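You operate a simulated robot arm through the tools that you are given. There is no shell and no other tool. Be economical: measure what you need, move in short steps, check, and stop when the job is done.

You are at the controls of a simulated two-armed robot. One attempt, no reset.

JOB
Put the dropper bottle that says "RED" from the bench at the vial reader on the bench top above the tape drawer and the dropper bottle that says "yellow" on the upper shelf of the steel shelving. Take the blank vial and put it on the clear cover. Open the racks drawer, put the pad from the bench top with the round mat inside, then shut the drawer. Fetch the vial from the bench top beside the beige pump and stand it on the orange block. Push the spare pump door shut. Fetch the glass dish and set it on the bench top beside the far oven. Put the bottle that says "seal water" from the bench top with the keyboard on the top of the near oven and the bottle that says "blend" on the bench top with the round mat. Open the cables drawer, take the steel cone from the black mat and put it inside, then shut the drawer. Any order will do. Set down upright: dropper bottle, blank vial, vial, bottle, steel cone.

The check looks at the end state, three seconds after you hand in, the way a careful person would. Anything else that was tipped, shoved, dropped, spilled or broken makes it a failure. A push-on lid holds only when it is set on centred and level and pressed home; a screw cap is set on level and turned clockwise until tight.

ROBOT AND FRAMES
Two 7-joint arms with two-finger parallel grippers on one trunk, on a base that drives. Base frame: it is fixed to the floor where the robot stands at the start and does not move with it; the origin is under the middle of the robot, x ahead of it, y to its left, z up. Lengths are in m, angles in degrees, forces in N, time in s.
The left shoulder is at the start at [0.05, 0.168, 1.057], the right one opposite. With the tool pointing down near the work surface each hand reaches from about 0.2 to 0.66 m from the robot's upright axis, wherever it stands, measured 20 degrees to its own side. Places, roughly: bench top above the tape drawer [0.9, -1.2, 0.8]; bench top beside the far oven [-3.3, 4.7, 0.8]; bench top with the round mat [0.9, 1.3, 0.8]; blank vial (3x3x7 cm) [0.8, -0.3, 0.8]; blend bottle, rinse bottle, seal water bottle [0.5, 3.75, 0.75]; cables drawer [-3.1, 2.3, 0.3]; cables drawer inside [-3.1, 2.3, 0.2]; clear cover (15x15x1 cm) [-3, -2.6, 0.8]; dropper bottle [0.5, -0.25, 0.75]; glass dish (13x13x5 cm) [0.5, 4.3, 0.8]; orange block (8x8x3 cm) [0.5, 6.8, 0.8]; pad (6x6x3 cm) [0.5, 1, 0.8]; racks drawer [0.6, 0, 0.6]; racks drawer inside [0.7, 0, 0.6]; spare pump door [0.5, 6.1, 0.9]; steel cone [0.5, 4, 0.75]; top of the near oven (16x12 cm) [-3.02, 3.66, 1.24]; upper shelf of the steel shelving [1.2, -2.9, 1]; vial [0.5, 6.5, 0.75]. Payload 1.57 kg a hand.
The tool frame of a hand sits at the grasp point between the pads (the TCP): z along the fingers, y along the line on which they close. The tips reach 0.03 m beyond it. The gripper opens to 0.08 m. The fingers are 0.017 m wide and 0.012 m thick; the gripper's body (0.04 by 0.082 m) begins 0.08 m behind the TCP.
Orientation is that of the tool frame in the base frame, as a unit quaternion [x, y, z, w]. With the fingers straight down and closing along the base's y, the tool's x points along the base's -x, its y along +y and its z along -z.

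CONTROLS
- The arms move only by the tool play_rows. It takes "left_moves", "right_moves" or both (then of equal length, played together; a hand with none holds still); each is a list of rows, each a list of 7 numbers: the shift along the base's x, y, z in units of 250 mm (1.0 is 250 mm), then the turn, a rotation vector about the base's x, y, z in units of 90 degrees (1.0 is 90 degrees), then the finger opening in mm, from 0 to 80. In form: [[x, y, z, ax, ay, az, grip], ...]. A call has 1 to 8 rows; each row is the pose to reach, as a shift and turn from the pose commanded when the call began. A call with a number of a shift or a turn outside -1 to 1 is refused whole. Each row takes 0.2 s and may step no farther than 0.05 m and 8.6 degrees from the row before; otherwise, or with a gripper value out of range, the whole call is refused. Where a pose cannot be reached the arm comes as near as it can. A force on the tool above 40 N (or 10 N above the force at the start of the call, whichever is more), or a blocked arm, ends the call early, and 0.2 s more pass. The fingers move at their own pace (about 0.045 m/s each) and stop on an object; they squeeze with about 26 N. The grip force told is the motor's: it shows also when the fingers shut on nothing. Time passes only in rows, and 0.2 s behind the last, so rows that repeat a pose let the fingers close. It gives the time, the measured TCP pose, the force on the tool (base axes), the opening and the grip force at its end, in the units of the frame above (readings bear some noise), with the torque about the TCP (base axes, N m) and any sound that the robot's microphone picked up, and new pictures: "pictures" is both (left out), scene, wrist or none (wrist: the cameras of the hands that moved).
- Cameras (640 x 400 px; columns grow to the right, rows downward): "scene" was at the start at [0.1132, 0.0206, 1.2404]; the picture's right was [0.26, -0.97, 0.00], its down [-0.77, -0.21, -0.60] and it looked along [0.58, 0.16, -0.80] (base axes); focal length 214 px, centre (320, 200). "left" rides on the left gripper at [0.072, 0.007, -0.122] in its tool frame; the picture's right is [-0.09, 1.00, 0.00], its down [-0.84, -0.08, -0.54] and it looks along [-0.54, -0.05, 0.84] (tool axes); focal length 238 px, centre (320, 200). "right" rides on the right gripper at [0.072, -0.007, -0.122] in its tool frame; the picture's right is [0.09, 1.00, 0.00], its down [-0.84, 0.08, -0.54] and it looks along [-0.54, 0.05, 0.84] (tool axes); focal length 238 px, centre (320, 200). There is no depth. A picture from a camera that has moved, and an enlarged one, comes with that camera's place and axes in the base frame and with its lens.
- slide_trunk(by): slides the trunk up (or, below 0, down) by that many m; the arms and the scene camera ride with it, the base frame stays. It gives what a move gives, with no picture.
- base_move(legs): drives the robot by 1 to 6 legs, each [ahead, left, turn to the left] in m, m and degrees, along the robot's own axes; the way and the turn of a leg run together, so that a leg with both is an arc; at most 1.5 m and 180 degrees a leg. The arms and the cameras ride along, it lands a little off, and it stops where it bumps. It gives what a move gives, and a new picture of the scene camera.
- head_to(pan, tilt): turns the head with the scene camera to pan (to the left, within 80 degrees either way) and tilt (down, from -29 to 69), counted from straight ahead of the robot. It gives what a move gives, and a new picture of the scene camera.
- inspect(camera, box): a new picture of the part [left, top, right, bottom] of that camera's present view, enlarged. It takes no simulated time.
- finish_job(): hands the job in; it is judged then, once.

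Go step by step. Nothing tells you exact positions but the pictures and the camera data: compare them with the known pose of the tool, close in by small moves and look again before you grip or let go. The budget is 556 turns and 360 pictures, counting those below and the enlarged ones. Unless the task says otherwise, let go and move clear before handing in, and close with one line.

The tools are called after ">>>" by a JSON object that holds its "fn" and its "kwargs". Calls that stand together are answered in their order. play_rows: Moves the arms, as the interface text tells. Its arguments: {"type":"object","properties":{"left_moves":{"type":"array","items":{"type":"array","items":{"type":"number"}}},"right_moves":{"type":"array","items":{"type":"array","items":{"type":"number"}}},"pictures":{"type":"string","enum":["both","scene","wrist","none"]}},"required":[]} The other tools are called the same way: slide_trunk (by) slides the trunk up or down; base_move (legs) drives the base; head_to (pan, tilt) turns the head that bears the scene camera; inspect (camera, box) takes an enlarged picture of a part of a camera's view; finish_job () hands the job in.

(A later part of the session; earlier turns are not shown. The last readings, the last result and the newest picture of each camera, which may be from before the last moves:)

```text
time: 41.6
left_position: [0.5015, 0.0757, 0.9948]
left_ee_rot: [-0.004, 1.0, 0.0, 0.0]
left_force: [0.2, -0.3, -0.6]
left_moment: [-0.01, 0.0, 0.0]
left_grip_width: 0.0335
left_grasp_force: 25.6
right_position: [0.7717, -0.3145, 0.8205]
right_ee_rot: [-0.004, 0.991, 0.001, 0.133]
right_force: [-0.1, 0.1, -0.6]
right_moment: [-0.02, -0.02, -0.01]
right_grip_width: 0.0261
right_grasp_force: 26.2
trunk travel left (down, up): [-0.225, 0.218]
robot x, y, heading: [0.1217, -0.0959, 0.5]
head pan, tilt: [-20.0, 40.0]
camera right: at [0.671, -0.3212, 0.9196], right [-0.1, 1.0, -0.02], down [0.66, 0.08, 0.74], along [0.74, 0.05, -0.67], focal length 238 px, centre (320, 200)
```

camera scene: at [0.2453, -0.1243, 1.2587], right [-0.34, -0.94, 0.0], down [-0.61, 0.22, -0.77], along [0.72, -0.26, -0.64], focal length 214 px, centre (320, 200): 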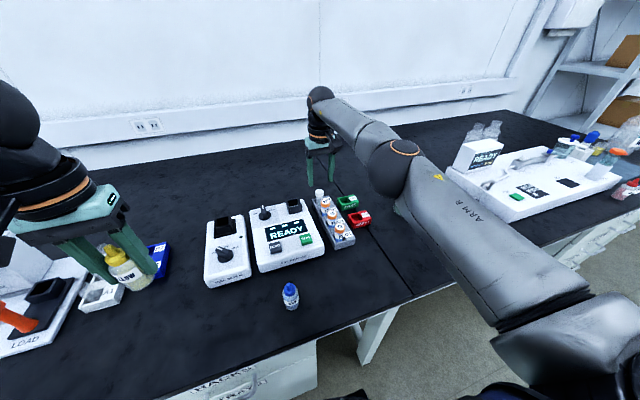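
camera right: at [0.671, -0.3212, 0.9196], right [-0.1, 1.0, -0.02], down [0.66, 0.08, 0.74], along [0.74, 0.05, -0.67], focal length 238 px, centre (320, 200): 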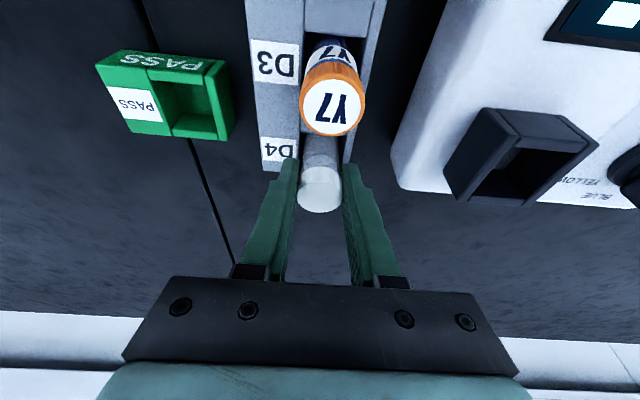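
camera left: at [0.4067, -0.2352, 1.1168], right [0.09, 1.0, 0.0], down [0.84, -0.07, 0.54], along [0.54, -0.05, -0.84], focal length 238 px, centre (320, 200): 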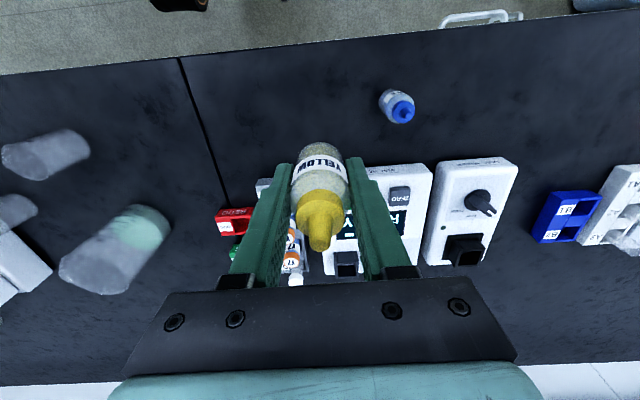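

Gripped; lift straight up.

>>> {"fn": "play_rows", "kwargs": {"right_moves": [[0, 0, 0.1, 0, 0, 0, 10], [0, 0, 0.25, 0, 0, 0, 10], [0, 0, 0.4, 0, 0, 0, 10], [-0.1, 0, 0.55, 0, 0, 0, 10], [-0.25, 0, 0.65, 0, 0, 0, 10]], "pictures": "both"}}

```text
time: 42.9
left_position: [0.5007, 0.0765, 0.9944]
left_ee_rot: [-0.003, 1.0, 0.0, 0.0]
left_force: [-0.2, -0.6, -0.3]
left_moment: [-0.01, 0.03, 0.0]
left_grip_width: 0.0336
left_grasp_force: 26.3
right_position: [0.7095, -0.3177, 0.9852]
right_ee_rot: [-0.004, 0.991, 0.001, 0.133]
right_force: [0.2, 0.3, -1.1]
right_moment: [0.0, -0.03, 0.02]
right_grip_width: 0.0265
right_grasp_force: 25.8
trunk travel left (down, up): [-0.225, 0.218]
robot x, y, heading: [0.1247, -0.0984, 0.3]
head pan, tilt: [-20.0, 40.0]
camera scene: at [0.2452, -0.1251, 1.2587], right [-0.34, -0.94, 0.0], down [-0.61, 0.22, -0.77], along [0.72, -0.26, -0.64], focal length 214 px, centre (320, 200)
camera right: at [0.6079, -0.3251, 1.0835], right [-0.09, 1.0, -0.03], down [0.66, 0.08, 0.74], along [0.74, 0.05, -0.67], focal length 238 px, centre (320, 200)
```

scene: 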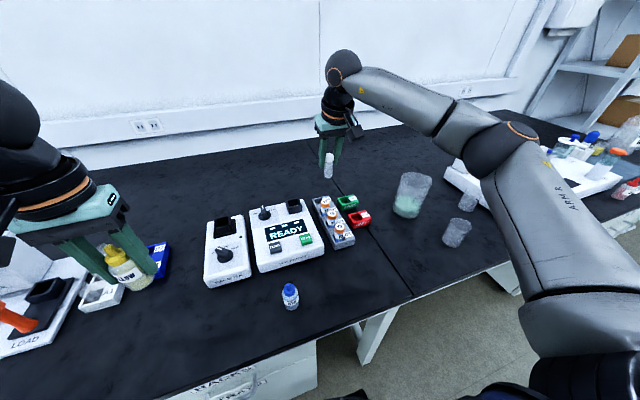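
right: 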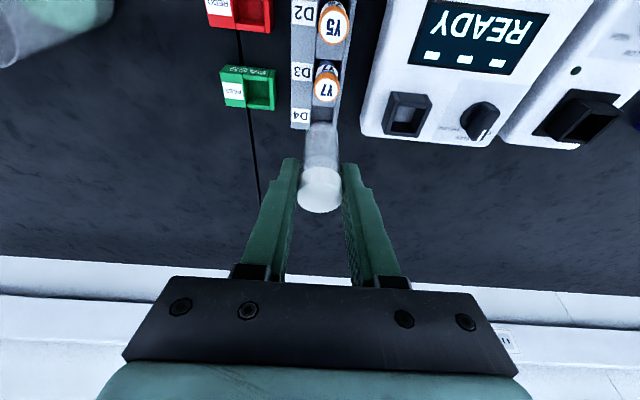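

The vial is held. I tuck the right arm in, back off and drive right toward the shelving.

>>> {"fn": "play_rows", "kwargs": {"right_moves": [[-0.2, 0, 0.04, 0, 0, 0, 10], [-0.4, 0, 0.04, 0, 0, 0, 10], [-0.6, 0, 0.04, 0, 0, 0, 10], [-0.8, -0.03, 0.04, 0, 0, 0, 10], [-1.0, -0.06, 0.04, 0, 0, 0, 10]], "pictures": "none"}}

>>> {"fn": "base_move", "kwargs": {"legs": [[-0.25, 0, 0], [0, -1.4, 0], [0, -1.0, 0]]}}

>>> {"fn": "head_to", "kwargs": {"pan": 0, "tilt": 25}}

```text
refused: row 1 steps farther than a row can; nothing moved
```

```text
time: 65.6
left_position: [0.287, -2.3427, 0.9946]
left_ee_rot: [-0.009, 1.0, 0.0, 0.0]
left_force: [-0.4, 0.2, -0.4]
left_moment: [0.03, 0.01, 0.02]
left_grip_width: 0.0336
left_grasp_force: 25.7
right_position: [0.5002, -2.7331, 0.9834]
right_ee_rot: [-0.009, 0.991, 0.002, 0.134]
right_force: [0.0, -0.1, 0.2]
right_moment: [0.0, 0.01, 0.03]
right_grip_width: 0.0261
right_grasp_force: 26.9
trunk travel left (down, up): [-0.225, 0.218]
robot x, y, heading: [-0.0884, -2.5216, 1.1]
head pan, tilt: [-20.0, 40.0]
camera scene: at [0.0335, -2.546, 1.2586], right [-0.33, -0.95, 0.0], down [-0.61, 0.21, -0.77], along [0.72, -0.25, -0.64], focal length 214 px, centre (320, 200)
```

scene: 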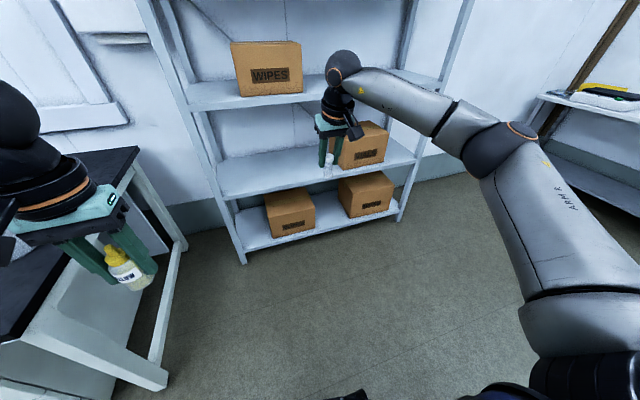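

```text
time: 66.4
left_position: [0.2856, -2.3427, 0.9944]
left_ee_rot: [-0.009, 1.0, 0.0, 0.001]
left_force: [0.1, -0.8, -0.8]
left_moment: [0.02, -0.03, 0.02]
left_grip_width: 0.0336
left_grasp_force: 26.4
right_position: [0.4997, -2.7329, 0.9839]
right_ee_rot: [-0.009, 0.991, 0.001, 0.134]
right_force: [-0.5, 0.0, 0.6]
right_moment: [0.02, 0.02, 0.01]
right_grip_width: 0.0259
right_grasp_force: 26.1
trunk travel left (down, up): [-0.225, 0.218]
robot x, y, heading: [-0.0884, -2.5197, 1.1]
head pan, tilt: [0.0, 25.0]
camera scene: at [0.0452, -2.5167, 1.2819], right [0.02, -1.0, 0.0], down [-0.42, -0.01, -0.91], along [0.91, 0.02, -0.42], focal length 214 px, centre (320, 200)
```

scene: 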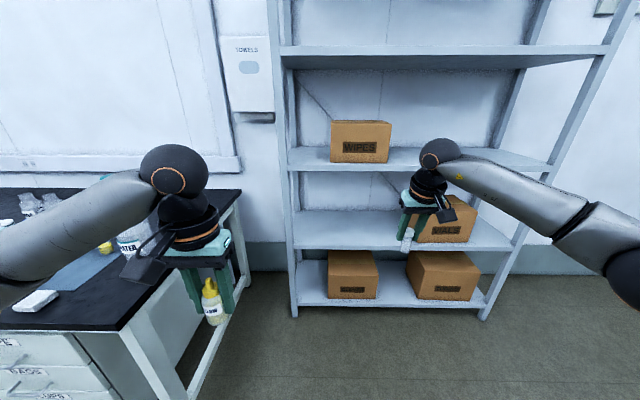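

I see the shelf with the WIPES box at z≈0.98, front edge x≈0.99; free space to the right of the box. First I tuck the right arm close to the body.

>>> {"fn": "play_rows", "kwargs": {"right_moves": [[-0.18, -0.05, 0, 0, 0, 0, 10], [-0.36, -0.1, 0.02, 0, 0, 0, 10], [-0.54, -0.15, 0.04, 0, 0, 0, 10], [-0.72, -0.2, 0.06, 0, 0, 0, 10], [-0.9, -0.25, 0.08, 0, 0, 0, 10], [-1.0, -0.3, 0.1, 0, 0, 0, 10]], "left_moves": [[0, 0, 0.06, 0, 0, 0, 20], [0, 0, 0.12, 0, 0, 0, 20], [0, 0, 0.18, 0, 0, 0, 20], [0, 0, 0.24, 0, 0, 0, 20], [0, 0, 0.28, 0, 0, 0, 20], [0, 0, 0.28, 0, 0, 0, 20]], "pictures": "none"}}

```text
time: 67.8
left_position: [0.2857, -2.3438, 1.0657]
left_ee_rot: [-0.009, 1.0, 0.0, 0.0]
left_force: [0.4, 0.0, -0.7]
left_moment: [-0.01, 0.0, 0.01]
left_grip_width: 0.0335
left_grasp_force: 26.3
right_position: [0.2484, -2.8078, 1.0101]
right_ee_rot: [-0.009, 0.991, 0.001, 0.133]
right_force: [0.0, 0.4, -0.6]
right_moment: [-0.01, 0.0, 0.04]
right_grip_width: 0.0264
right_grasp_force: 25.9
trunk travel left (down, up): [-0.225, 0.218]
robot x, y, heading: [-0.0917, -2.523, 0.8]
head pan, tilt: [0.0, 25.0]
```

>>> {"fn": "base_move", "kwargs": {"legs": [[0, -0.65, -1], [0.5, 0, 0]]}}

>>> {"fn": "head_to", "kwargs": {"pan": 15, "tilt": 25}}

```text
time: 76.7
left_position: [0.7952, -3.0142, 1.0642]
left_ee_rot: [0.0, 1.0, 0.0, 0.0]
left_force: [1.6, 0.1, -0.1]
left_moment: [0.03, 0.04, -0.03]
left_grip_width: 0.0337
left_grasp_force: 26.1
right_position: [0.7488, -3.4794, 1.0108]
right_ee_rot: [0.001, 0.991, 0.0, 0.133]
right_force: [0.3, -0.5, 0.0]
right_moment: [0.01, 0.03, 0.03]
right_grip_width: 0.0262
right_grasp_force: 25.8
trunk travel left (down, up): [-0.225, 0.218]
robot x, y, heading: [0.42, -3.1858, -0.0]
head pan, tilt: [0.0, 25.0]
camera scene: at [0.551, -3.1838, 1.2819], right [0.0, -1.0, 0.0], down [-0.42, 0.0, -0.91], along [0.91, 0.0, -0.42], focal length 214 px, centre (320, 200)
```

scene: 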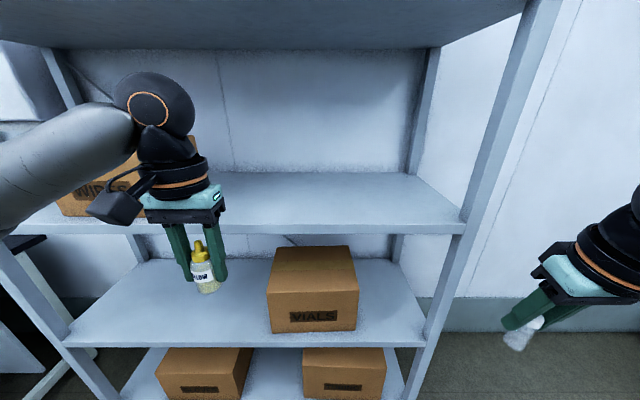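

```text
time: 77.4
left_position: [0.7943, -3.0146, 1.0647]
left_ee_rot: [0.001, 1.0, 0.0, 0.0]
left_force: [-0.1, -0.4, -0.6]
left_moment: [-0.01, 0.03, 0.0]
left_grip_width: 0.0336
left_grasp_force: 25.4
right_position: [0.7496, -3.4787, 1.0091]
right_ee_rot: [0.001, 0.991, -0.001, 0.133]
right_force: [-0.6, 0.2, -0.4]
right_moment: [0.02, 0.01, -0.01]
right_grip_width: 0.0263
right_grasp_force: 25.5
trunk travel left (down, up): [-0.225, 0.218]
robot x, y, heading: [0.4153, -3.1852, -0.0]
head pan, tilt: [15.0, 25.0]
camera scene: at [0.5476, -3.16, 1.2819], right [0.26, -0.97, 0.0], down [-0.41, -0.11, -0.91], along [0.88, 0.23, -0.42], focal length 214 px, centre (320, 200)
```

scene: 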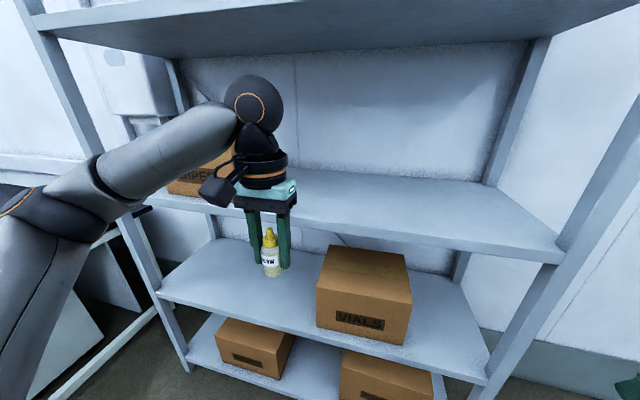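

>>> {"fn": "inspect", "kwargs": {"camera": "left", "box": [0, 0, 640, 400]}}

>>> {"fn": "inspect", "kwargs": {"camera": "scene", "box": [230, 130, 420, 250]}}

```text
1.00 times, centred on (320, 200) of left (not enlarged: the box is as wide or as high as the picture)
camera zoom: at [0.7237, -3.0076, 1.1869], right [0.09, 1.0, 0.0], down [0.84, -0.08, 0.54], along [0.54, -0.05, -0.84], focal length 238 px, centre (320, 200)
```

zoom: 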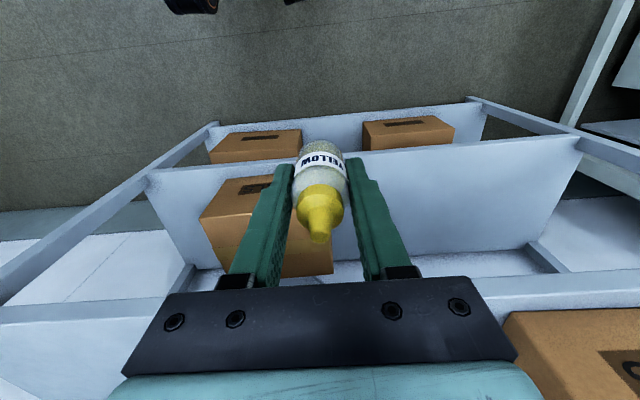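

```text
3.33 times, centred on (325, 190) of scene
camera zoom: at [0.5476, -3.16, 1.2819], right [0.26, -0.97, 0.0], down [-0.41, -0.11, -0.91], along [0.88, 0.23, -0.42], focal length 715 px, centre (303, 233)
```

zoom: 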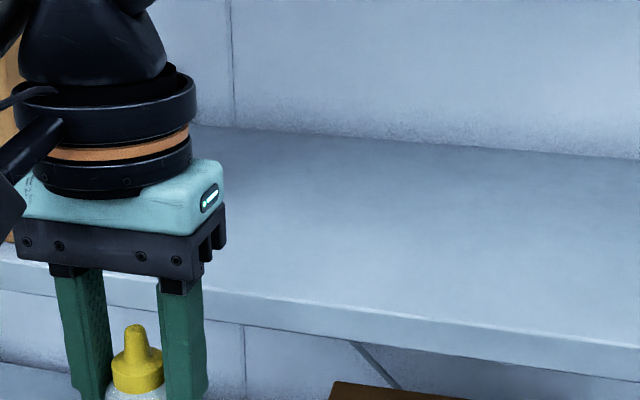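

Shelf front is at about x≈1.05, z≈0.98. I drive 0.15 m closer and push the left hand over the shelf.

>>> {"fn": "base_move", "kwargs": {"legs": [[0.15, 0, 0]]}}

>>> {"fn": "play_rows", "kwargs": {"left_moves": [[0.18, 0, 0, 0, 0, 0, 20], [0.36, 0, 0, 0, 0, 0, 20], [0.5, 0, 0, 0, 0, 0, 20]], "pictures": "both"}}

```text
time: 78.8
left_position: [0.9433, -3.0165, 1.0651]
left_ee_rot: [0.0, 1.0, 0.001, 0.0]
left_force: [0.6, -0.2, -0.2]
left_moment: [-0.01, 0.02, -0.04]
left_grip_width: 0.0334
left_grasp_force: 26.7
right_position: [0.8978, -3.4795, 1.0102]
right_ee_rot: [0.001, 0.991, 0.0, 0.133]
right_force: [-0.7, 0.0, 0.0]
right_moment: [-0.03, 0.0, 0.02]
right_grip_width: 0.0264
right_grasp_force: 26.3
trunk travel left (down, up): [-0.225, 0.218]
robot x, y, heading: [0.5626, -3.1879, -0.1]
head pan, tilt: [15.0, 25.0]
camera scene: at [0.6956, -3.1601, 1.2818], right [0.26, -0.97, 0.0], down [-0.41, -0.11, -0.91], along [0.88, 0.23, -0.42], focal length 214 px, centre (320, 200)
```

scene: 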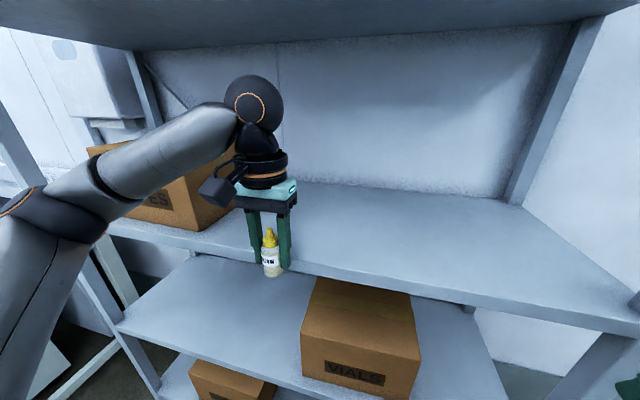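

```text
time: 79.6
left_position: [1.0676, -3.0143, 1.0644]
left_ee_rot: [0.001, 1.0, 0.0, 0.0]
left_force: [-0.4, -1.9, 3.3]
left_moment: [-0.09, 0.04, 0.01]
left_grip_width: 0.0337
left_grasp_force: 25.7
right_position: [0.8974, -3.4793, 1.0107]
right_ee_rot: [0.001, 0.991, 0.0, 0.133]
right_force: [1.3, 1.1, -0.6]
right_moment: [-0.02, 0.0, -0.01]
right_grip_width: 0.0262
right_grasp_force: 25.5
trunk travel left (down, up): [-0.225, 0.218]
robot x, y, heading: [0.5649, -3.184, 0.1]
head pan, tilt: [15.0, 25.0]
camera scene: at [0.6947, -3.1605, 1.282], right [0.26, -0.97, 0.0], down [-0.41, -0.11, -0.91], along [0.88, 0.23, -0.42], focal length 214 px, centre (320, 200)
camera left: at [0.996, -3.0078, 1.1873], right [0.09, 1.0, 0.0], down [0.84, -0.08, 0.54], along [0.54, -0.05, -0.84], focal length 238 px, centre (320, 200)
```

scene: 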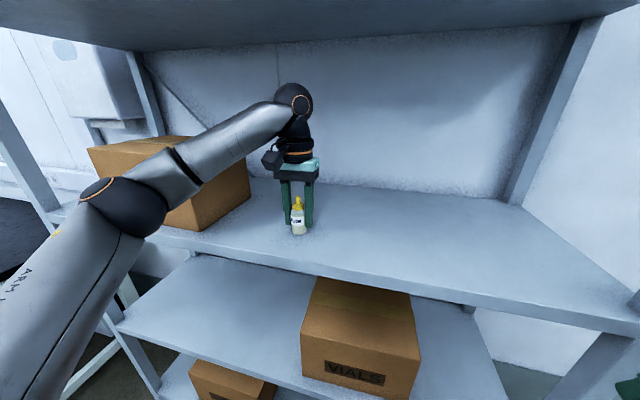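
left: 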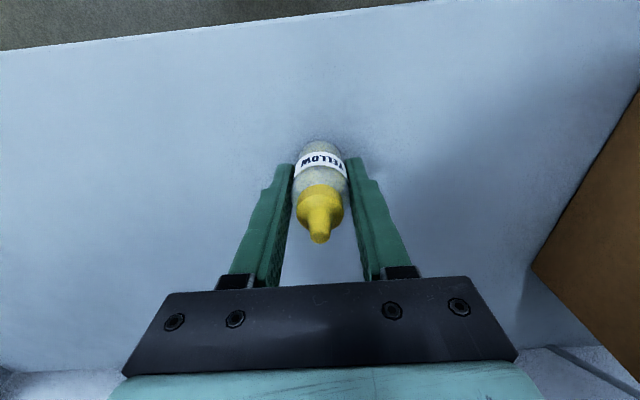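

The bottle is 8 cm behind the shelf's front edge, just above the surface. I lower in small steps to contact.

>>> {"fn": "play_rows", "kwargs": {"left_moves": [[0.02, 0, -0.016, 0, 0, 0, 20], [0.02, 0, -0.03, 0, 0, 0, 20]], "pictures": "none"}}

```text
time: 80.2
left_position: [1.071, -3.0141, 1.0602]
left_ee_rot: [0.001, 1.0, -0.001, 0.002]
left_force: [-2.1, 1.1, 23.3]
left_moment: [0.1, -0.04, -0.04]
left_grip_width: 0.0338
left_grasp_force: 25.6
right_position: [0.8968, -3.4801, 1.0117]
right_ee_rot: [0.001, 0.991, 0.001, 0.135]
right_force: [0.7, 0.1, 0.0]
right_moment: [0.01, 0.01, -0.02]
right_grip_width: 0.0259
right_grasp_force: 26.1
trunk travel left (down, up): [-0.225, 0.218]
robot x, y, heading: [0.5675, -3.18, -0.0]
head pan, tilt: [15.0, 25.0]
```

Standing. I open and withdraw straight back along -x (shelf above is low).

>>> {"fn": "play_rows", "kwargs": {"left_moves": [[0, 0, 0.014, 0, 0, 0, 34], [0, 0, 0.014, 0, 0, 0, 55], [0, 0, 0.014, 0, 0, 0, 76], [0, 0, 0.014, 0, 0, 0, 76], [-0.16, 0, 0.02, 0, 0, 0, 76], [-0.36, 0, 0.02, 0, 0, 0, 76], [-0.56, 0, 0.02, 0, 0, 0, 76], [-0.7, 0, 0.02, 0, 0, 0, 76]], "pictures": "both"}}

```text
time: 82.0
left_position: [0.8987, -3.0122, 1.0627]
left_ee_rot: [0.0, 1.0, 0.0, -0.001]
left_force: [0.6, -0.2, 0.2]
left_moment: [0.03, 0.03, 0.01]
left_grip_width: 0.0759
left_grasp_force: 0.1
right_position: [0.8974, -3.4798, 1.0099]
right_ee_rot: [0.001, 0.991, -0.002, 0.133]
right_force: [1.0, -0.1, -0.3]
right_moment: [0.02, 0.04, -0.01]
right_grip_width: 0.0261
right_grasp_force: 25.4
trunk travel left (down, up): [-0.225, 0.218]
robot x, y, heading: [0.5634, -3.1852, -0.0]
head pan, tilt: [15.0, 25.0]
camera scene: at [0.6949, -3.1601, 1.282], right [0.26, -0.97, 0.0], down [-0.41, -0.11, -0.91], along [0.88, 0.23, -0.42], focal length 214 px, centre (320, 200)
camera left: at [0.8266, -3.0051, 1.1848], right [0.09, 1.0, 0.0], down [0.84, -0.08, 0.54], along [0.54, -0.05, -0.84], focal length 238 px, centre (320, 200)
```

scene: 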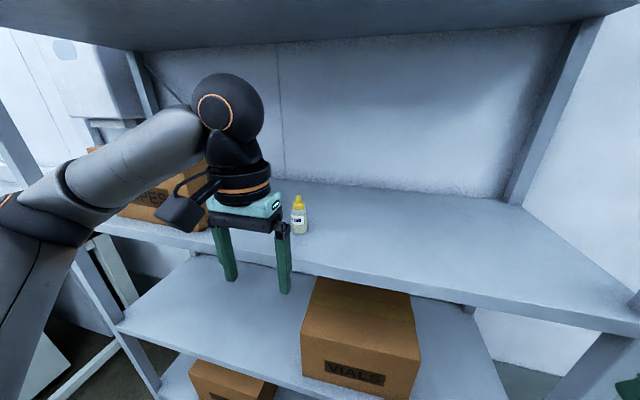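
left: 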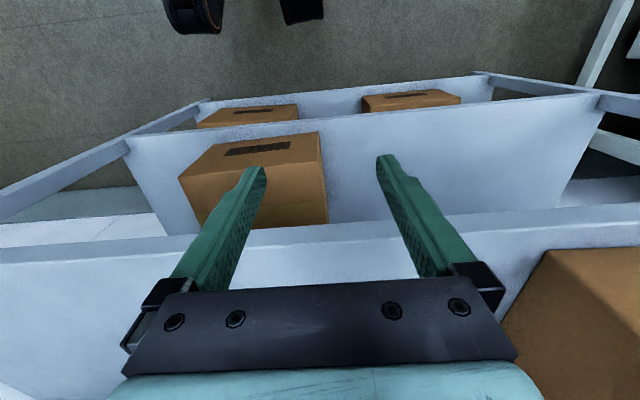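

Yellow stands on the shelf. I back off, turn around and look for the clear cover.

>>> {"fn": "base_move", "kwargs": {"legs": [[-0.7, 0, 0], [0, 0, 180]]}}

>>> {"fn": "head_to", "kwargs": {"pan": 0, "tilt": 15}}

```text
time: 93.2
left_position: [-0.4386, -3.3801, 1.0635]
left_ee_rot: [1.0, 0.029, 0.0, 0.001]
left_force: [0.0, 0.1, -0.3]
left_moment: [0.05, 0.02, -0.03]
left_grip_width: 0.0759
left_grasp_force: 0.0
right_position: [-0.4642, -2.9139, 1.0103]
right_ee_rot: [0.991, 0.027, -0.133, 0.003]
right_force: [-0.5, 0.4, 0.1]
right_moment: [0.03, 0.02, -0.03]
right_grip_width: 0.0263
right_grasp_force: 26.3
trunk travel left (down, up): [-0.225, 0.218]
robot x, y, heading: [-0.1157, -3.1862, -176.7]
head pan, tilt: [15.0, 25.0]
camera scene: at [-0.2407, -3.2184, 1.2819], right [-0.31, 0.95, 0.0], down [0.4, 0.13, -0.91], along [-0.86, -0.28, -0.42], focal length 214 px, centre (320, 200)
```

scene: 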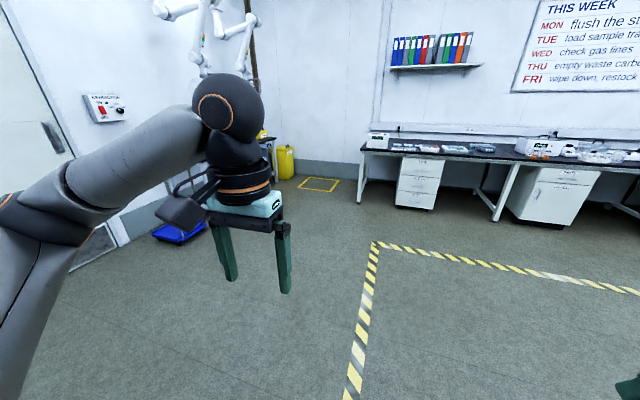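

```text
time: 94.0
left_position: [-0.4383, -3.3816, 1.062]
left_ee_rot: [1.0, 0.028, 0.0, 0.0]
left_force: [-0.7, 0.1, -0.3]
left_moment: [-0.02, -0.03, -0.01]
left_grip_width: 0.0759
left_grasp_force: 0.1
right_position: [-0.4641, -2.9133, 1.0095]
right_ee_rot: [0.991, 0.028, -0.133, 0.005]
right_force: [0.8, -0.1, 0.1]
right_moment: [0.02, -0.02, 0.0]
right_grip_width: 0.0261
right_grasp_force: 25.9
trunk travel left (down, up): [-0.225, 0.218]
robot x, y, heading: [-0.1157, -3.1856, -177.0]
head pan, tilt: [0.0, 15.0]
camera scene: at [-0.2465, -3.1949, 1.2981], right [-0.06, 1.0, 0.0], down [0.26, 0.02, -0.97], along [-0.96, -0.06, -0.26], focal length 214 px, centre (320, 200)
```

scene: 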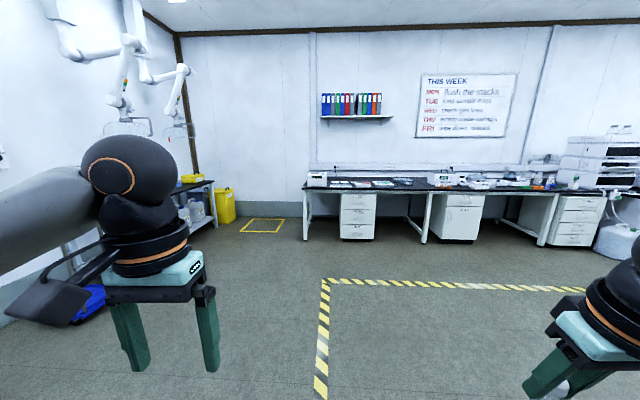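

>>> {"fn": "base_move", "kwargs": {"legs": [[0.95, -0.2, -3], [0.95, -0.2, 0]]}}

>>> {"fn": "head_to", "kwargs": {"pan": -10, "tilt": 35}}

```text
time: 103.8
left_position: [-2.3768, -3.0484, 1.0623]
left_ee_rot: [1.0, 0.02, 0.0, 0.0]
left_force: [-0.2, -0.8, 0.0]
left_moment: [0.01, -0.02, -0.01]
left_grip_width: 0.0761
left_grasp_force: 0.0
right_position: [-2.3935, -2.5801, 1.009]
right_ee_rot: [0.991, 0.019, -0.133, 0.003]
right_force: [-0.3, -0.7, -1.2]
right_moment: [-0.01, -0.03, 0.0]
right_grip_width: 0.026
right_grasp_force: 25.6
trunk travel left (down, up): [-0.225, 0.218]
robot x, y, heading: [-2.0494, -2.865, -177.7]
head pan, tilt: [0.0, 15.0]
camera scene: at [-2.1819, -2.8665, 1.2981], right [-0.04, 1.0, 0.0], down [0.26, 0.01, -0.97], along [-0.97, -0.04, -0.26], focal length 214 px, centre (320, 200)
```

scene: 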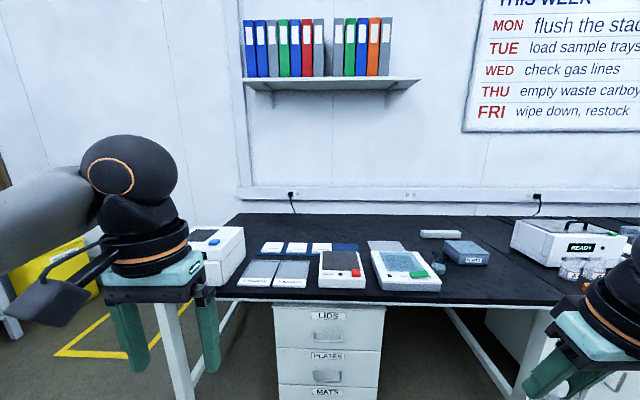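

```text
time: 104.6
left_position: [-2.3785, -3.048, 1.0625]
left_ee_rot: [1.0, 0.019, 0.0, 0.0]
left_force: [0.1, 0.6, -0.8]
left_moment: [0.03, 0.0, -0.03]
left_grip_width: 0.076
left_grasp_force: 0.1
right_position: [-2.3938, -2.5812, 1.0092]
right_ee_rot: [0.991, 0.019, -0.133, 0.003]
right_force: [1.1, -0.3, 0.0]
right_moment: [0.01, 0.0, 0.0]
right_grip_width: 0.0261
right_grasp_force: 26.1
trunk travel left (down, up): [-0.225, 0.218]
robot x, y, heading: [-2.0506, -2.8641, -177.7]
head pan, tilt: [-10.0, 35.0]
camera scene: at [-2.1757, -2.851, 1.2662], right [0.14, 0.99, 0.0], down [0.57, -0.08, -0.82], along [-0.81, 0.11, -0.57], focal length 214 px, centre (320, 200)
```

scene: 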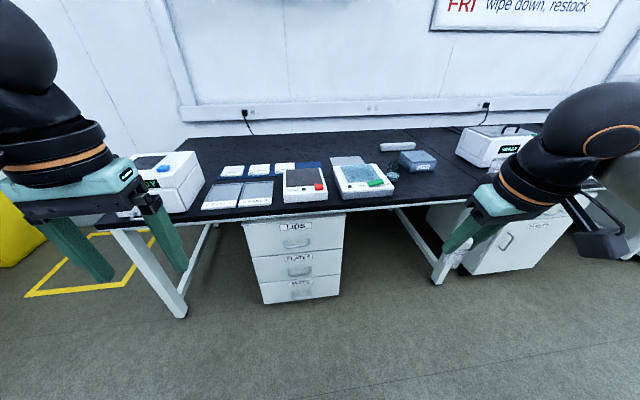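

>>> {"fn": "inspect", "kwargs": {"camera": "scene", "box": [190, 120, 480, 230]}}

```text
2.21 times, centred on (335, 175) of scene
camera zoom: at [-2.1757, -2.851, 1.2662], right [0.14, 0.99, 0.0], down [0.57, -0.08, -0.82], along [-0.81, 0.11, -0.57], focal length 473 px, centre (287, 255)
```

zoom: 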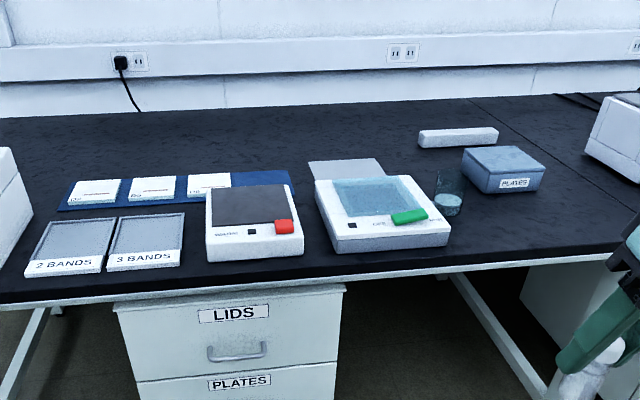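

The clear cover should be the clear top of the light pad or the sheet behind it; I drive closer to see.

>>> {"fn": "base_move", "kwargs": {"legs": [[0.4, 0, -2]]}}

>>> {"fn": "head_to", "kwargs": {"pan": -5, "tilt": 42}}

>>> {"fn": "inspect", "kwargs": {"camera": "scene", "box": [220, 110, 480, 260]}}

```text
time: 107.1
left_position: [-2.7808, -3.0464, 1.0625]
left_ee_rot: [1.0, 0.0, -0.001, -0.001]
left_force: [-1.3, 0.1, -0.3]
left_moment: [0.02, 0.02, 0.03]
left_grip_width: 0.076
left_grasp_force: 0.1
right_position: [-2.78, -2.5762, 1.0112]
right_ee_rot: [0.991, 0.001, -0.132, 0.001]
right_force: [-0.2, -0.1, 0.5]
right_moment: [0.01, 0.03, 0.0]
right_grip_width: 0.0259
right_grasp_force: 25.8
trunk travel left (down, up): [-0.225, 0.218]
robot x, y, heading: [-2.4517, -2.8673, -180.2]
head pan, tilt: [-10.0, 35.0]
camera scene: at [-2.5717, -2.8542, 1.2661], right [0.17, 0.99, 0.0], down [0.57, -0.1, -0.82], along [-0.81, 0.14, -0.57], focal length 214 px, centre (320, 200)
```

scene: 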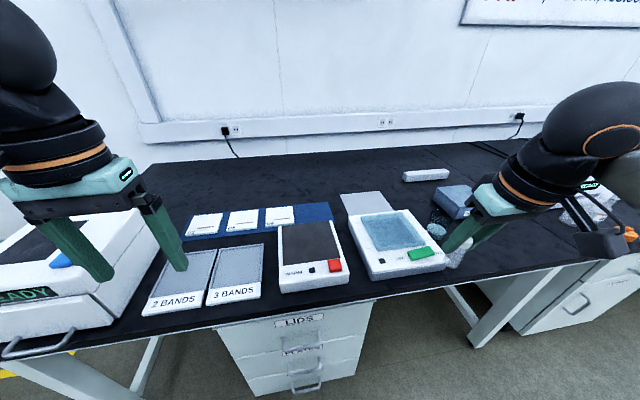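

```text
time: 107.8
left_position: [-2.7791, -3.0445, 1.0629]
left_ee_rot: [1.0, 0.002, 0.0, -0.001]
left_force: [-0.8, -0.1, -0.1]
left_moment: [0.02, -0.03, -0.01]
left_grip_width: 0.0758
left_grasp_force: 0.1
right_position: [-2.7801, -2.5768, 1.0094]
right_ee_rot: [0.991, 0.0, -0.133, 0.0]
right_force: [0.2, 0.7, 0.3]
right_moment: [0.01, 0.0, 0.02]
right_grip_width: 0.0259
right_grasp_force: 25.7
trunk travel left (down, up): [-0.225, 0.218]
robot x, y, heading: [-2.4474, -2.8709, -179.8]
head pan, tilt: [-5.0, 42.0]
camera scene: at [-2.568, -2.8622, 1.2557], right [0.09, 1.0, 0.0], down [0.67, -0.06, -0.74], along [-0.74, 0.06, -0.67], focal length 214 px, centre (320, 200)
```

scene: 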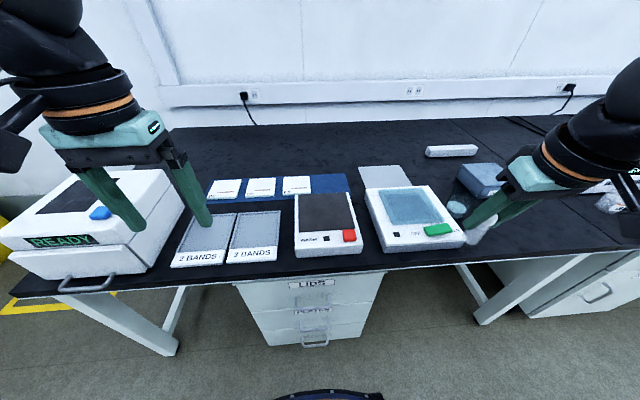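

```text
2.46 times, centred on (350, 185) of scene
camera zoom: at [-2.568, -2.8622, 1.2557], right [0.09, 1.0, 0.0], down [0.67, -0.06, -0.74], along [-0.74, 0.06, -0.67], focal length 528 px, centre (246, 237)
```

zoom: 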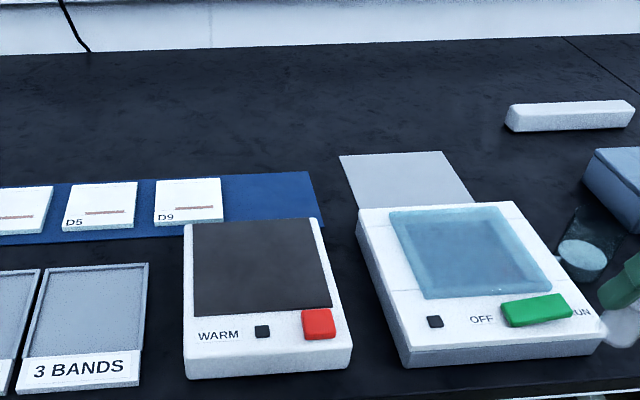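

The clear cover (15x15 cm) lies on the second device, centred near (-3.015,-2.555), top about z=0.81. I move a bit closer and bring the vial over it.

>>> {"fn": "base_move", "kwargs": {"legs": [[0.05, -0.06, 0]]}}

>>> {"fn": "play_rows", "kwargs": {"right_moves": [[-0.19, -0.04, 0, 0, 0, 0, 10], [-0.38, -0.08, -0.06, 0, 0, 0, 10], [-0.57, -0.12, -0.12, 0, 0, 0, 10], [-0.72, -0.14, -0.25, 0, 0, 0, 10], [-0.72, -0.14, -0.4, 0, 0, 0, 10]], "pictures": "both"}}

```text
time: 109.0
left_position: [-2.833, -2.9844, 1.0644]
left_ee_rot: [1.0, 0.0, 0.0, 0.0]
left_force: [-0.4, 0.8, -0.2]
left_moment: [-0.03, 0.02, -0.01]
left_grip_width: 0.0759
left_grasp_force: 0.0
right_position: [-2.8301, -2.5167, 1.0103]
right_ee_rot: [0.991, 0.0, -0.133, 0.0]
right_force: [0.5, -0.7, -0.1]
right_moment: [-0.03, 0.0, 0.01]
right_grip_width: 0.0262
right_grasp_force: 26.0
trunk travel left (down, up): [-0.225, 0.218]
robot x, y, heading: [-2.4984, -2.8121, -180.0]
head pan, tilt: [-5.0, 42.0]
camera scene: at [-2.6191, -2.8019, 1.2556], right [0.09, 1.0, 0.0], down [0.67, -0.06, -0.74], along [-0.74, 0.06, -0.67], focal length 214 px, centre (320, 200)
```

scene: 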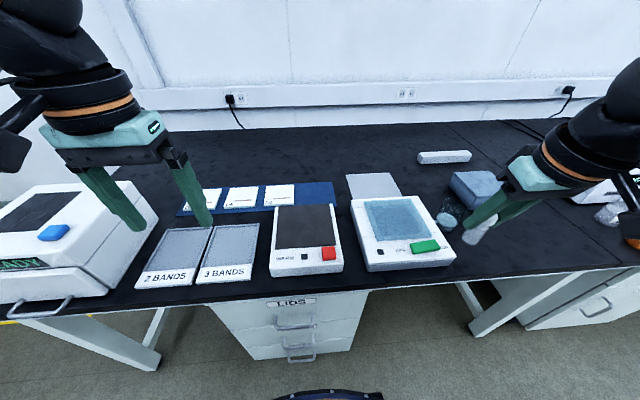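

```text
refused: row 2 steps farther than a row can; nothing moved
```

>>> {"fn": "play_rows", "kwargs": {"right_moves": [[-0.18, -0.04, 0, 0, 0, 0, 10], [-0.36, -0.08, -0.06, 0, 0, 0, 10], [-0.54, -0.12, -0.12, 0, 0, 0, 10], [-0.68, -0.15, -0.22, 0, 0, 0, 10], [-0.72, -0.15, -0.4, 0, 0, 0, 10]], "pictures": "both"}}

```text
time: 110.2
left_position: [-2.8324, -2.985, 1.0628]
left_ee_rot: [1.0, 0.0, 0.0, -0.001]
left_force: [0.0, -0.8, -0.2]
left_moment: [0.0, -0.01, -0.01]
left_grip_width: 0.0759
left_grasp_force: 0.1
right_position: [-3.0112, -2.5539, 0.9085]
right_ee_rot: [0.991, 0.0, -0.134, 0.0]
right_force: [-0.1, 0.8, -1.5]
right_moment: [0.0, 0.0, -0.01]
right_grip_width: 0.0261
right_grasp_force: 26.4
trunk travel left (down, up): [-0.225, 0.218]
robot x, y, heading: [-2.496, -2.8122, -180.4]
head pan, tilt: [-5.0, 42.0]
camera scene: at [-2.619, -2.8021, 1.2557], right [0.09, 1.0, 0.0], down [0.67, -0.06, -0.74], along [-0.74, 0.06, -0.67], focal length 214 px, centre (320, 200)
camera right: at [-2.9105, -2.5488, 1.0072], right [0.09, -1.0, -0.02], down [-0.66, -0.08, 0.74], along [-0.74, -0.05, -0.67], focal length 238 px, centre (320, 200)
```

scene: 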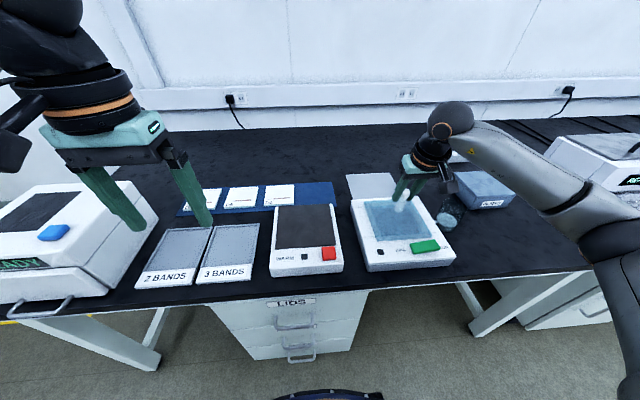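
right: 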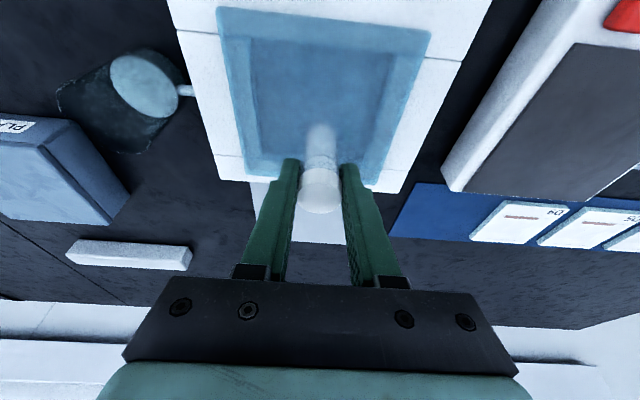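

Vial is above the middle of the cover; I lower by small steps.

>>> {"fn": "play_rows", "kwargs": {"right_moves": [[0, 0, -0.04, 0, 0, 0, 10], [0, 0, -0.07, 0, 0, 0, 10], [0, 0, -0.09, 0, 0, 0, 10]], "pictures": "wrist"}}

>>> {"fn": "inspect", "kwargs": {"camera": "scene", "box": [340, 140, 480, 280]}}

```text
time: 111.0
left_position: [-2.831, -2.985, 1.0635]
left_ee_rot: [1.0, 0.001, 0.0, 0.0]
left_force: [-0.2, 0.2, 0.2]
left_moment: [-0.02, 0.05, 0.0]
left_grip_width: 0.076
left_grasp_force: 0.1
right_position: [-3.0112, -2.5552, 0.8881]
right_ee_rot: [0.991, -0.001, -0.133, 0.0]
right_force: [-0.3, -0.1, -0.2]
right_moment: [0.0, 0.02, 0.01]
right_grip_width: 0.0261
right_grasp_force: 26.3
trunk travel left (down, up): [-0.225, 0.218]
robot x, y, heading: [-2.4998, -2.8099, -180.3]
head pan, tilt: [-5.0, 42.0]
camera right: at [-2.909, -2.5494, 0.9853], right [0.09, -1.0, -0.02], down [-0.66, -0.08, 0.74], along [-0.74, -0.05, -0.67], focal length 238 px, centre (320, 200)
```

right: 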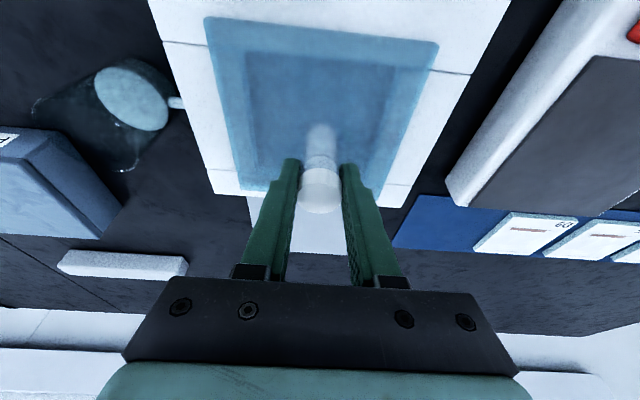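

```text
2.86 times, centred on (410, 210) of scene
camera zoom: at [-2.6189, -2.8022, 1.2557], right [0.09, 1.0, 0.0], down [0.67, -0.06, -0.74], along [-0.74, 0.06, -0.67], focal length 613 px, centre (63, 171)
```

zoom: 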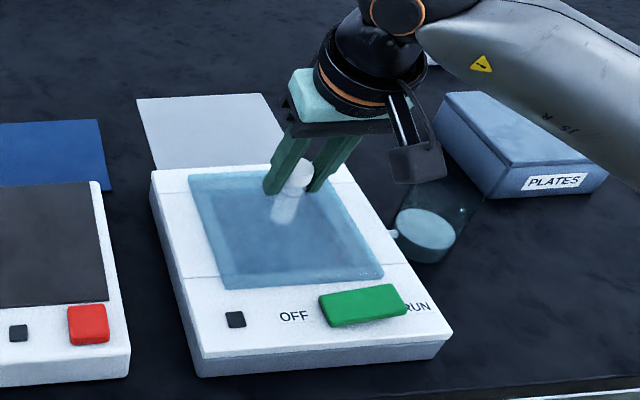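

>>> {"fn": "play_rows", "kwargs": {"right_moves": [[0, 0, -0.02, 0, 0, 0, 10], [0, 0, -0.03, 0, 0, 0, 10], [0, 0, -0.04, 0, 0, 0, 10]], "pictures": "none"}}

```text
time: 111.8
left_position: [-2.8311, -2.9835, 1.0629]
left_ee_rot: [1.0, 0.001, 0.0, 0.0]
left_force: [0.0, 0.5, 0.3]
left_moment: [-0.01, -0.04, -0.01]
left_grip_width: 0.076
left_grasp_force: 0.1
right_position: [-3.0102, -2.5554, 0.8768]
right_ee_rot: [0.991, 0.001, -0.133, 0.0]
right_force: [0.1, 0.3, 0.0]
right_moment: [0.03, 0.01, -0.01]
right_grip_width: 0.0263
right_grasp_force: 25.5
trunk travel left (down, up): [-0.225, 0.218]
robot x, y, heading: [-2.4953, -2.8101, -180.2]
head pan, tilt: [-5.0, 42.0]
```

>>> {"fn": "play_rows", "kwargs": {"right_moves": [[0, 0, -0.01, 0, 0, 0, 10], [0, 0, -0.02, 0, 0, 0, 10]], "pictures": "none"}}

>>> {"fn": "inspect", "kwargs": {"camera": "right", "box": [220, 80, 420, 230]}}

```text
time: 112.4
left_position: [-2.8322, -2.9841, 1.0631]
left_ee_rot: [1.0, 0.001, 0.0, 0.0]
left_force: [0.0, 0.5, -1.4]
left_moment: [-0.01, 0.0, 0.03]
left_grip_width: 0.076
left_grasp_force: 0.0
right_position: [-3.0111, -2.5556, 0.8708]
right_ee_rot: [0.991, 0.001, -0.134, 0.0]
right_force: [0.6, 0.2, 0.8]
right_moment: [0.04, 0.03, 0.01]
right_grip_width: 0.0263
right_grasp_force: 26.2
trunk travel left (down, up): [-0.225, 0.218]
robot x, y, heading: [-2.4955, -2.8119, -180.1]
head pan, tilt: [-5.0, 42.0]
```

```text
2.67 times, centred on (320, 155) of right
camera zoom: at [-2.9084, -2.5489, 0.9708], right [0.09, -1.0, -0.02], down [-0.66, -0.08, 0.74], along [-0.74, -0.05, -0.67], focal length 636 px, centre (320, 320)
```

zoom: 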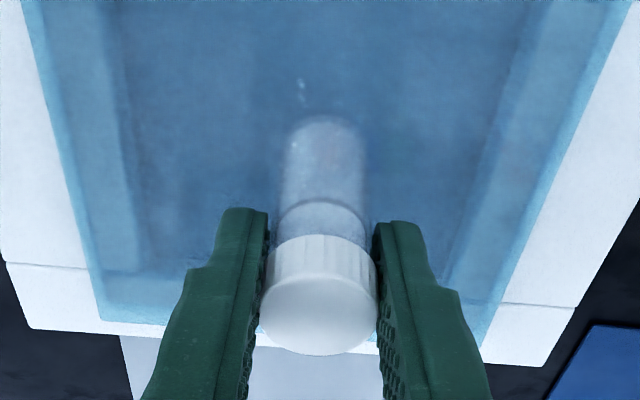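

>>> {"fn": "play_rows", "kwargs": {"right_moves": [[0, 0, -0.01, 0, 0, 0, 10], [0, 0, -0.018, 0, 0, 0, 10]], "pictures": "none"}}

```text
time: 113.0
left_position: [-2.8303, -2.9854, 1.0631]
left_ee_rot: [1.0, 0.001, 0.0, 0.0]
left_force: [0.3, 0.4, -0.2]
left_moment: [0.01, 0.02, -0.02]
left_grip_width: 0.0761
left_grasp_force: 0.1
right_position: [-3.0113, -2.5559, 0.8727]
right_ee_rot: [0.991, 0.0, -0.137, 0.0]
right_force: [2.8, 0.6, 18.5]
right_moment: [0.03, -0.13, -0.03]
right_grip_width: 0.0263
right_grasp_force: 26.5
trunk travel left (down, up): [-0.225, 0.218]
robot x, y, heading: [-2.4964, -2.8157, -179.8]
head pan, tilt: [-5.0, 42.0]
```

Contact. I ease off, open and rise.

>>> {"fn": "play_rows", "kwargs": {"right_moves": [[0, 0, 0.012, 0, 0, 0, 24], [0, 0, 0.012, 0, 0, 0, 36], [0, 0, 0.012, 0, 0, 0, 56], [0, 0, 0.012, 0, 0, 0, 56], [0, 0, 0.12, 0, 0, 0, 56], [0, 0, 0.3, 0, 0, 0, 56], [0, 0, 0.48, 0, 0, 0, 56], [0.15, 0, 0.55, 0, 0, 0, 56]], "pictures": "both"}}

```text
time: 114.8
left_position: [-2.8308, -2.9833, 1.0626]
left_ee_rot: [1.0, 0.001, 0.0, -0.001]
left_force: [0.5, -0.7, -0.1]
left_moment: [0.0, 0.02, -0.01]
left_grip_width: 0.0758
left_grasp_force: 0.1
right_position: [-2.9716, -2.5538, 1.0048]
right_ee_rot: [0.991, 0.001, -0.133, -0.001]
right_force: [1.1, 0.3, -0.1]
right_moment: [-0.02, 0.02, -0.01]
right_grip_width: 0.0558
right_grasp_force: 0.0
trunk travel left (down, up): [-0.225, 0.218]
robot x, y, heading: [-2.497, -2.8095, -180.1]
head pan, tilt: [-5.0, 42.0]
camera scene: at [-2.6186, -2.8022, 1.2557], right [0.09, 1.0, 0.0], down [0.67, -0.06, -0.74], along [-0.74, 0.06, -0.67], focal length 214 px, centre (320, 200)
camera right: at [-2.8688, -2.5478, 1.1028], right [0.09, -1.0, -0.02], down [-0.66, -0.08, 0.74], along [-0.74, -0.05, -0.67], focal length 238 px, centre (320, 200)
```

scene: 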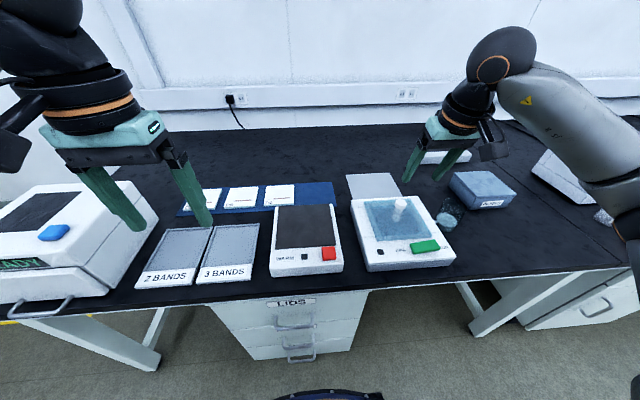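
right: 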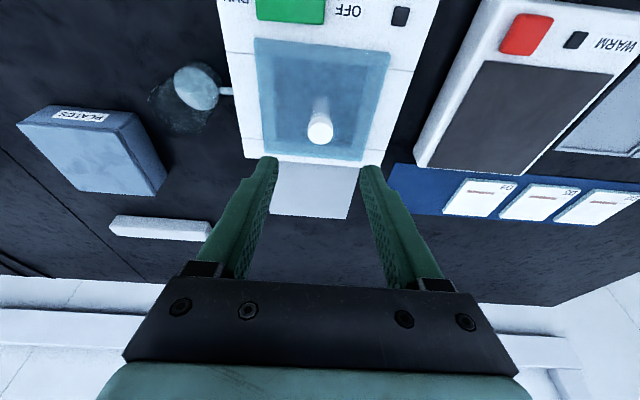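

The vial stands on the cover. I straighten and tuck the right hand, then back away, turn round and go toward the pad.

>>> {"fn": "play_rows", "kwargs": {"right_moves": [[0.15, 0, 0.05, 0, -0.08, 0, 70], [0.32, 0, 0.05, 0, -0.17, 0, 80], [0.48, 0, 0.05, 0, -0.17, 0, 80], [0.6, 0, 0.05, 0, -0.17, 0, 80]], "pictures": "none"}}

>>> {"fn": "base_move", "kwargs": {"legs": [[-1.4, 0, 0], [0, 0, 180], [0, 1.5, 0]]}}

>>> {"fn": "head_to", "kwargs": {"pan": 30, "tilt": 15}}

```text
time: 115.8
left_position: [-2.8317, -2.9849, 1.0621]
left_ee_rot: [1.0, 0.0, 0.0, 0.0]
left_force: [0.6, 0.3, -0.4]
left_moment: [0.03, -0.01, 0.02]
left_grip_width: 0.0759
left_grasp_force: 0.0
right_position: [-2.8225, -2.556, 1.0186]
right_ee_rot: [1.0, 0.0, 0.0, 0.0]
right_force: [-0.3, 0.1, -0.2]
right_moment: [-0.02, 0.0, -0.01]
right_grip_width: 0.0802
right_grasp_force: 0.0
trunk travel left (down, up): [-0.225, 0.218]
robot x, y, heading: [-2.4973, -2.8096, -179.8]
head pan, tilt: [-5.0, 42.0]
```

```text
time: 142.7
left_position: [-0.7197, -1.189, 1.0621]
left_ee_rot: [0.017, 1.0, 0.0, -0.001]
left_force: [-0.3, 0.5, -0.2]
left_moment: [0.02, 0.0, 0.01]
left_grip_width: 0.0759
left_grasp_force: 0.1
right_position: [-0.7407, -1.6176, 1.019]
right_ee_rot: [0.017, 1.0, -0.001, 0.0]
right_force: [0.2, 0.5, -0.4]
right_moment: [0.04, 0.0, 0.01]
right_grip_width: 0.0801
right_grasp_force: 0.1
trunk travel left (down, up): [-0.225, 0.218]
robot x, y, heading: [-1.0559, -1.3488, -1.8]
head pan, tilt: [-5.0, 42.0]
camera scene: at [-0.9338, -1.3612, 1.2557], right [-0.12, -0.99, 0.0], down [-0.66, 0.08, -0.74], along [0.74, -0.09, -0.67], focal length 214 px, centre (320, 200)
```

scene: 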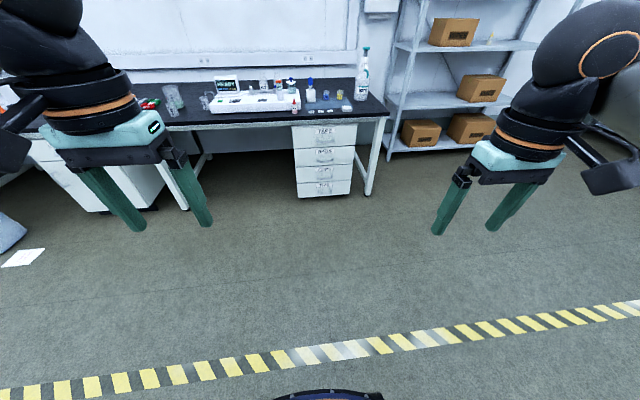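

```text
time: 143.7
left_position: [-0.7182, -1.1883, 1.0629]
left_ee_rot: [0.017, 1.0, -0.001, 0.0]
left_force: [-0.4, -0.2, 0.2]
left_moment: [-0.04, 0.05, 0.01]
left_grip_width: 0.0759
left_grasp_force: 0.0
right_position: [-0.7409, -1.6183, 1.0198]
right_ee_rot: [0.017, 1.0, 0.0, 0.0]
right_force: [-0.3, -0.3, 0.4]
right_moment: [0.01, 0.0, -0.02]
right_grip_width: 0.08
right_grasp_force: 0.1
trunk travel left (down, up): [-0.225, 0.218]
robot x, y, heading: [-1.0588, -1.3525, -1.9]
head pan, tilt: [30.0, 15.0]
camera scene: at [-0.9344, -1.3072, 1.2981], right [0.47, -0.88, 0.0], down [-0.23, -0.12, -0.97], along [0.85, 0.45, -0.26], focal length 214 px, centre (320, 200)
```

scene: 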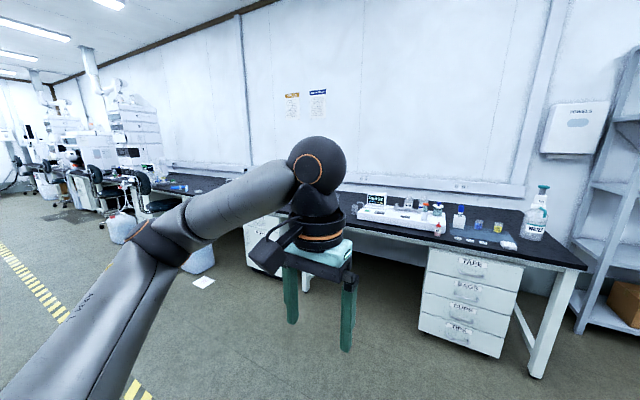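

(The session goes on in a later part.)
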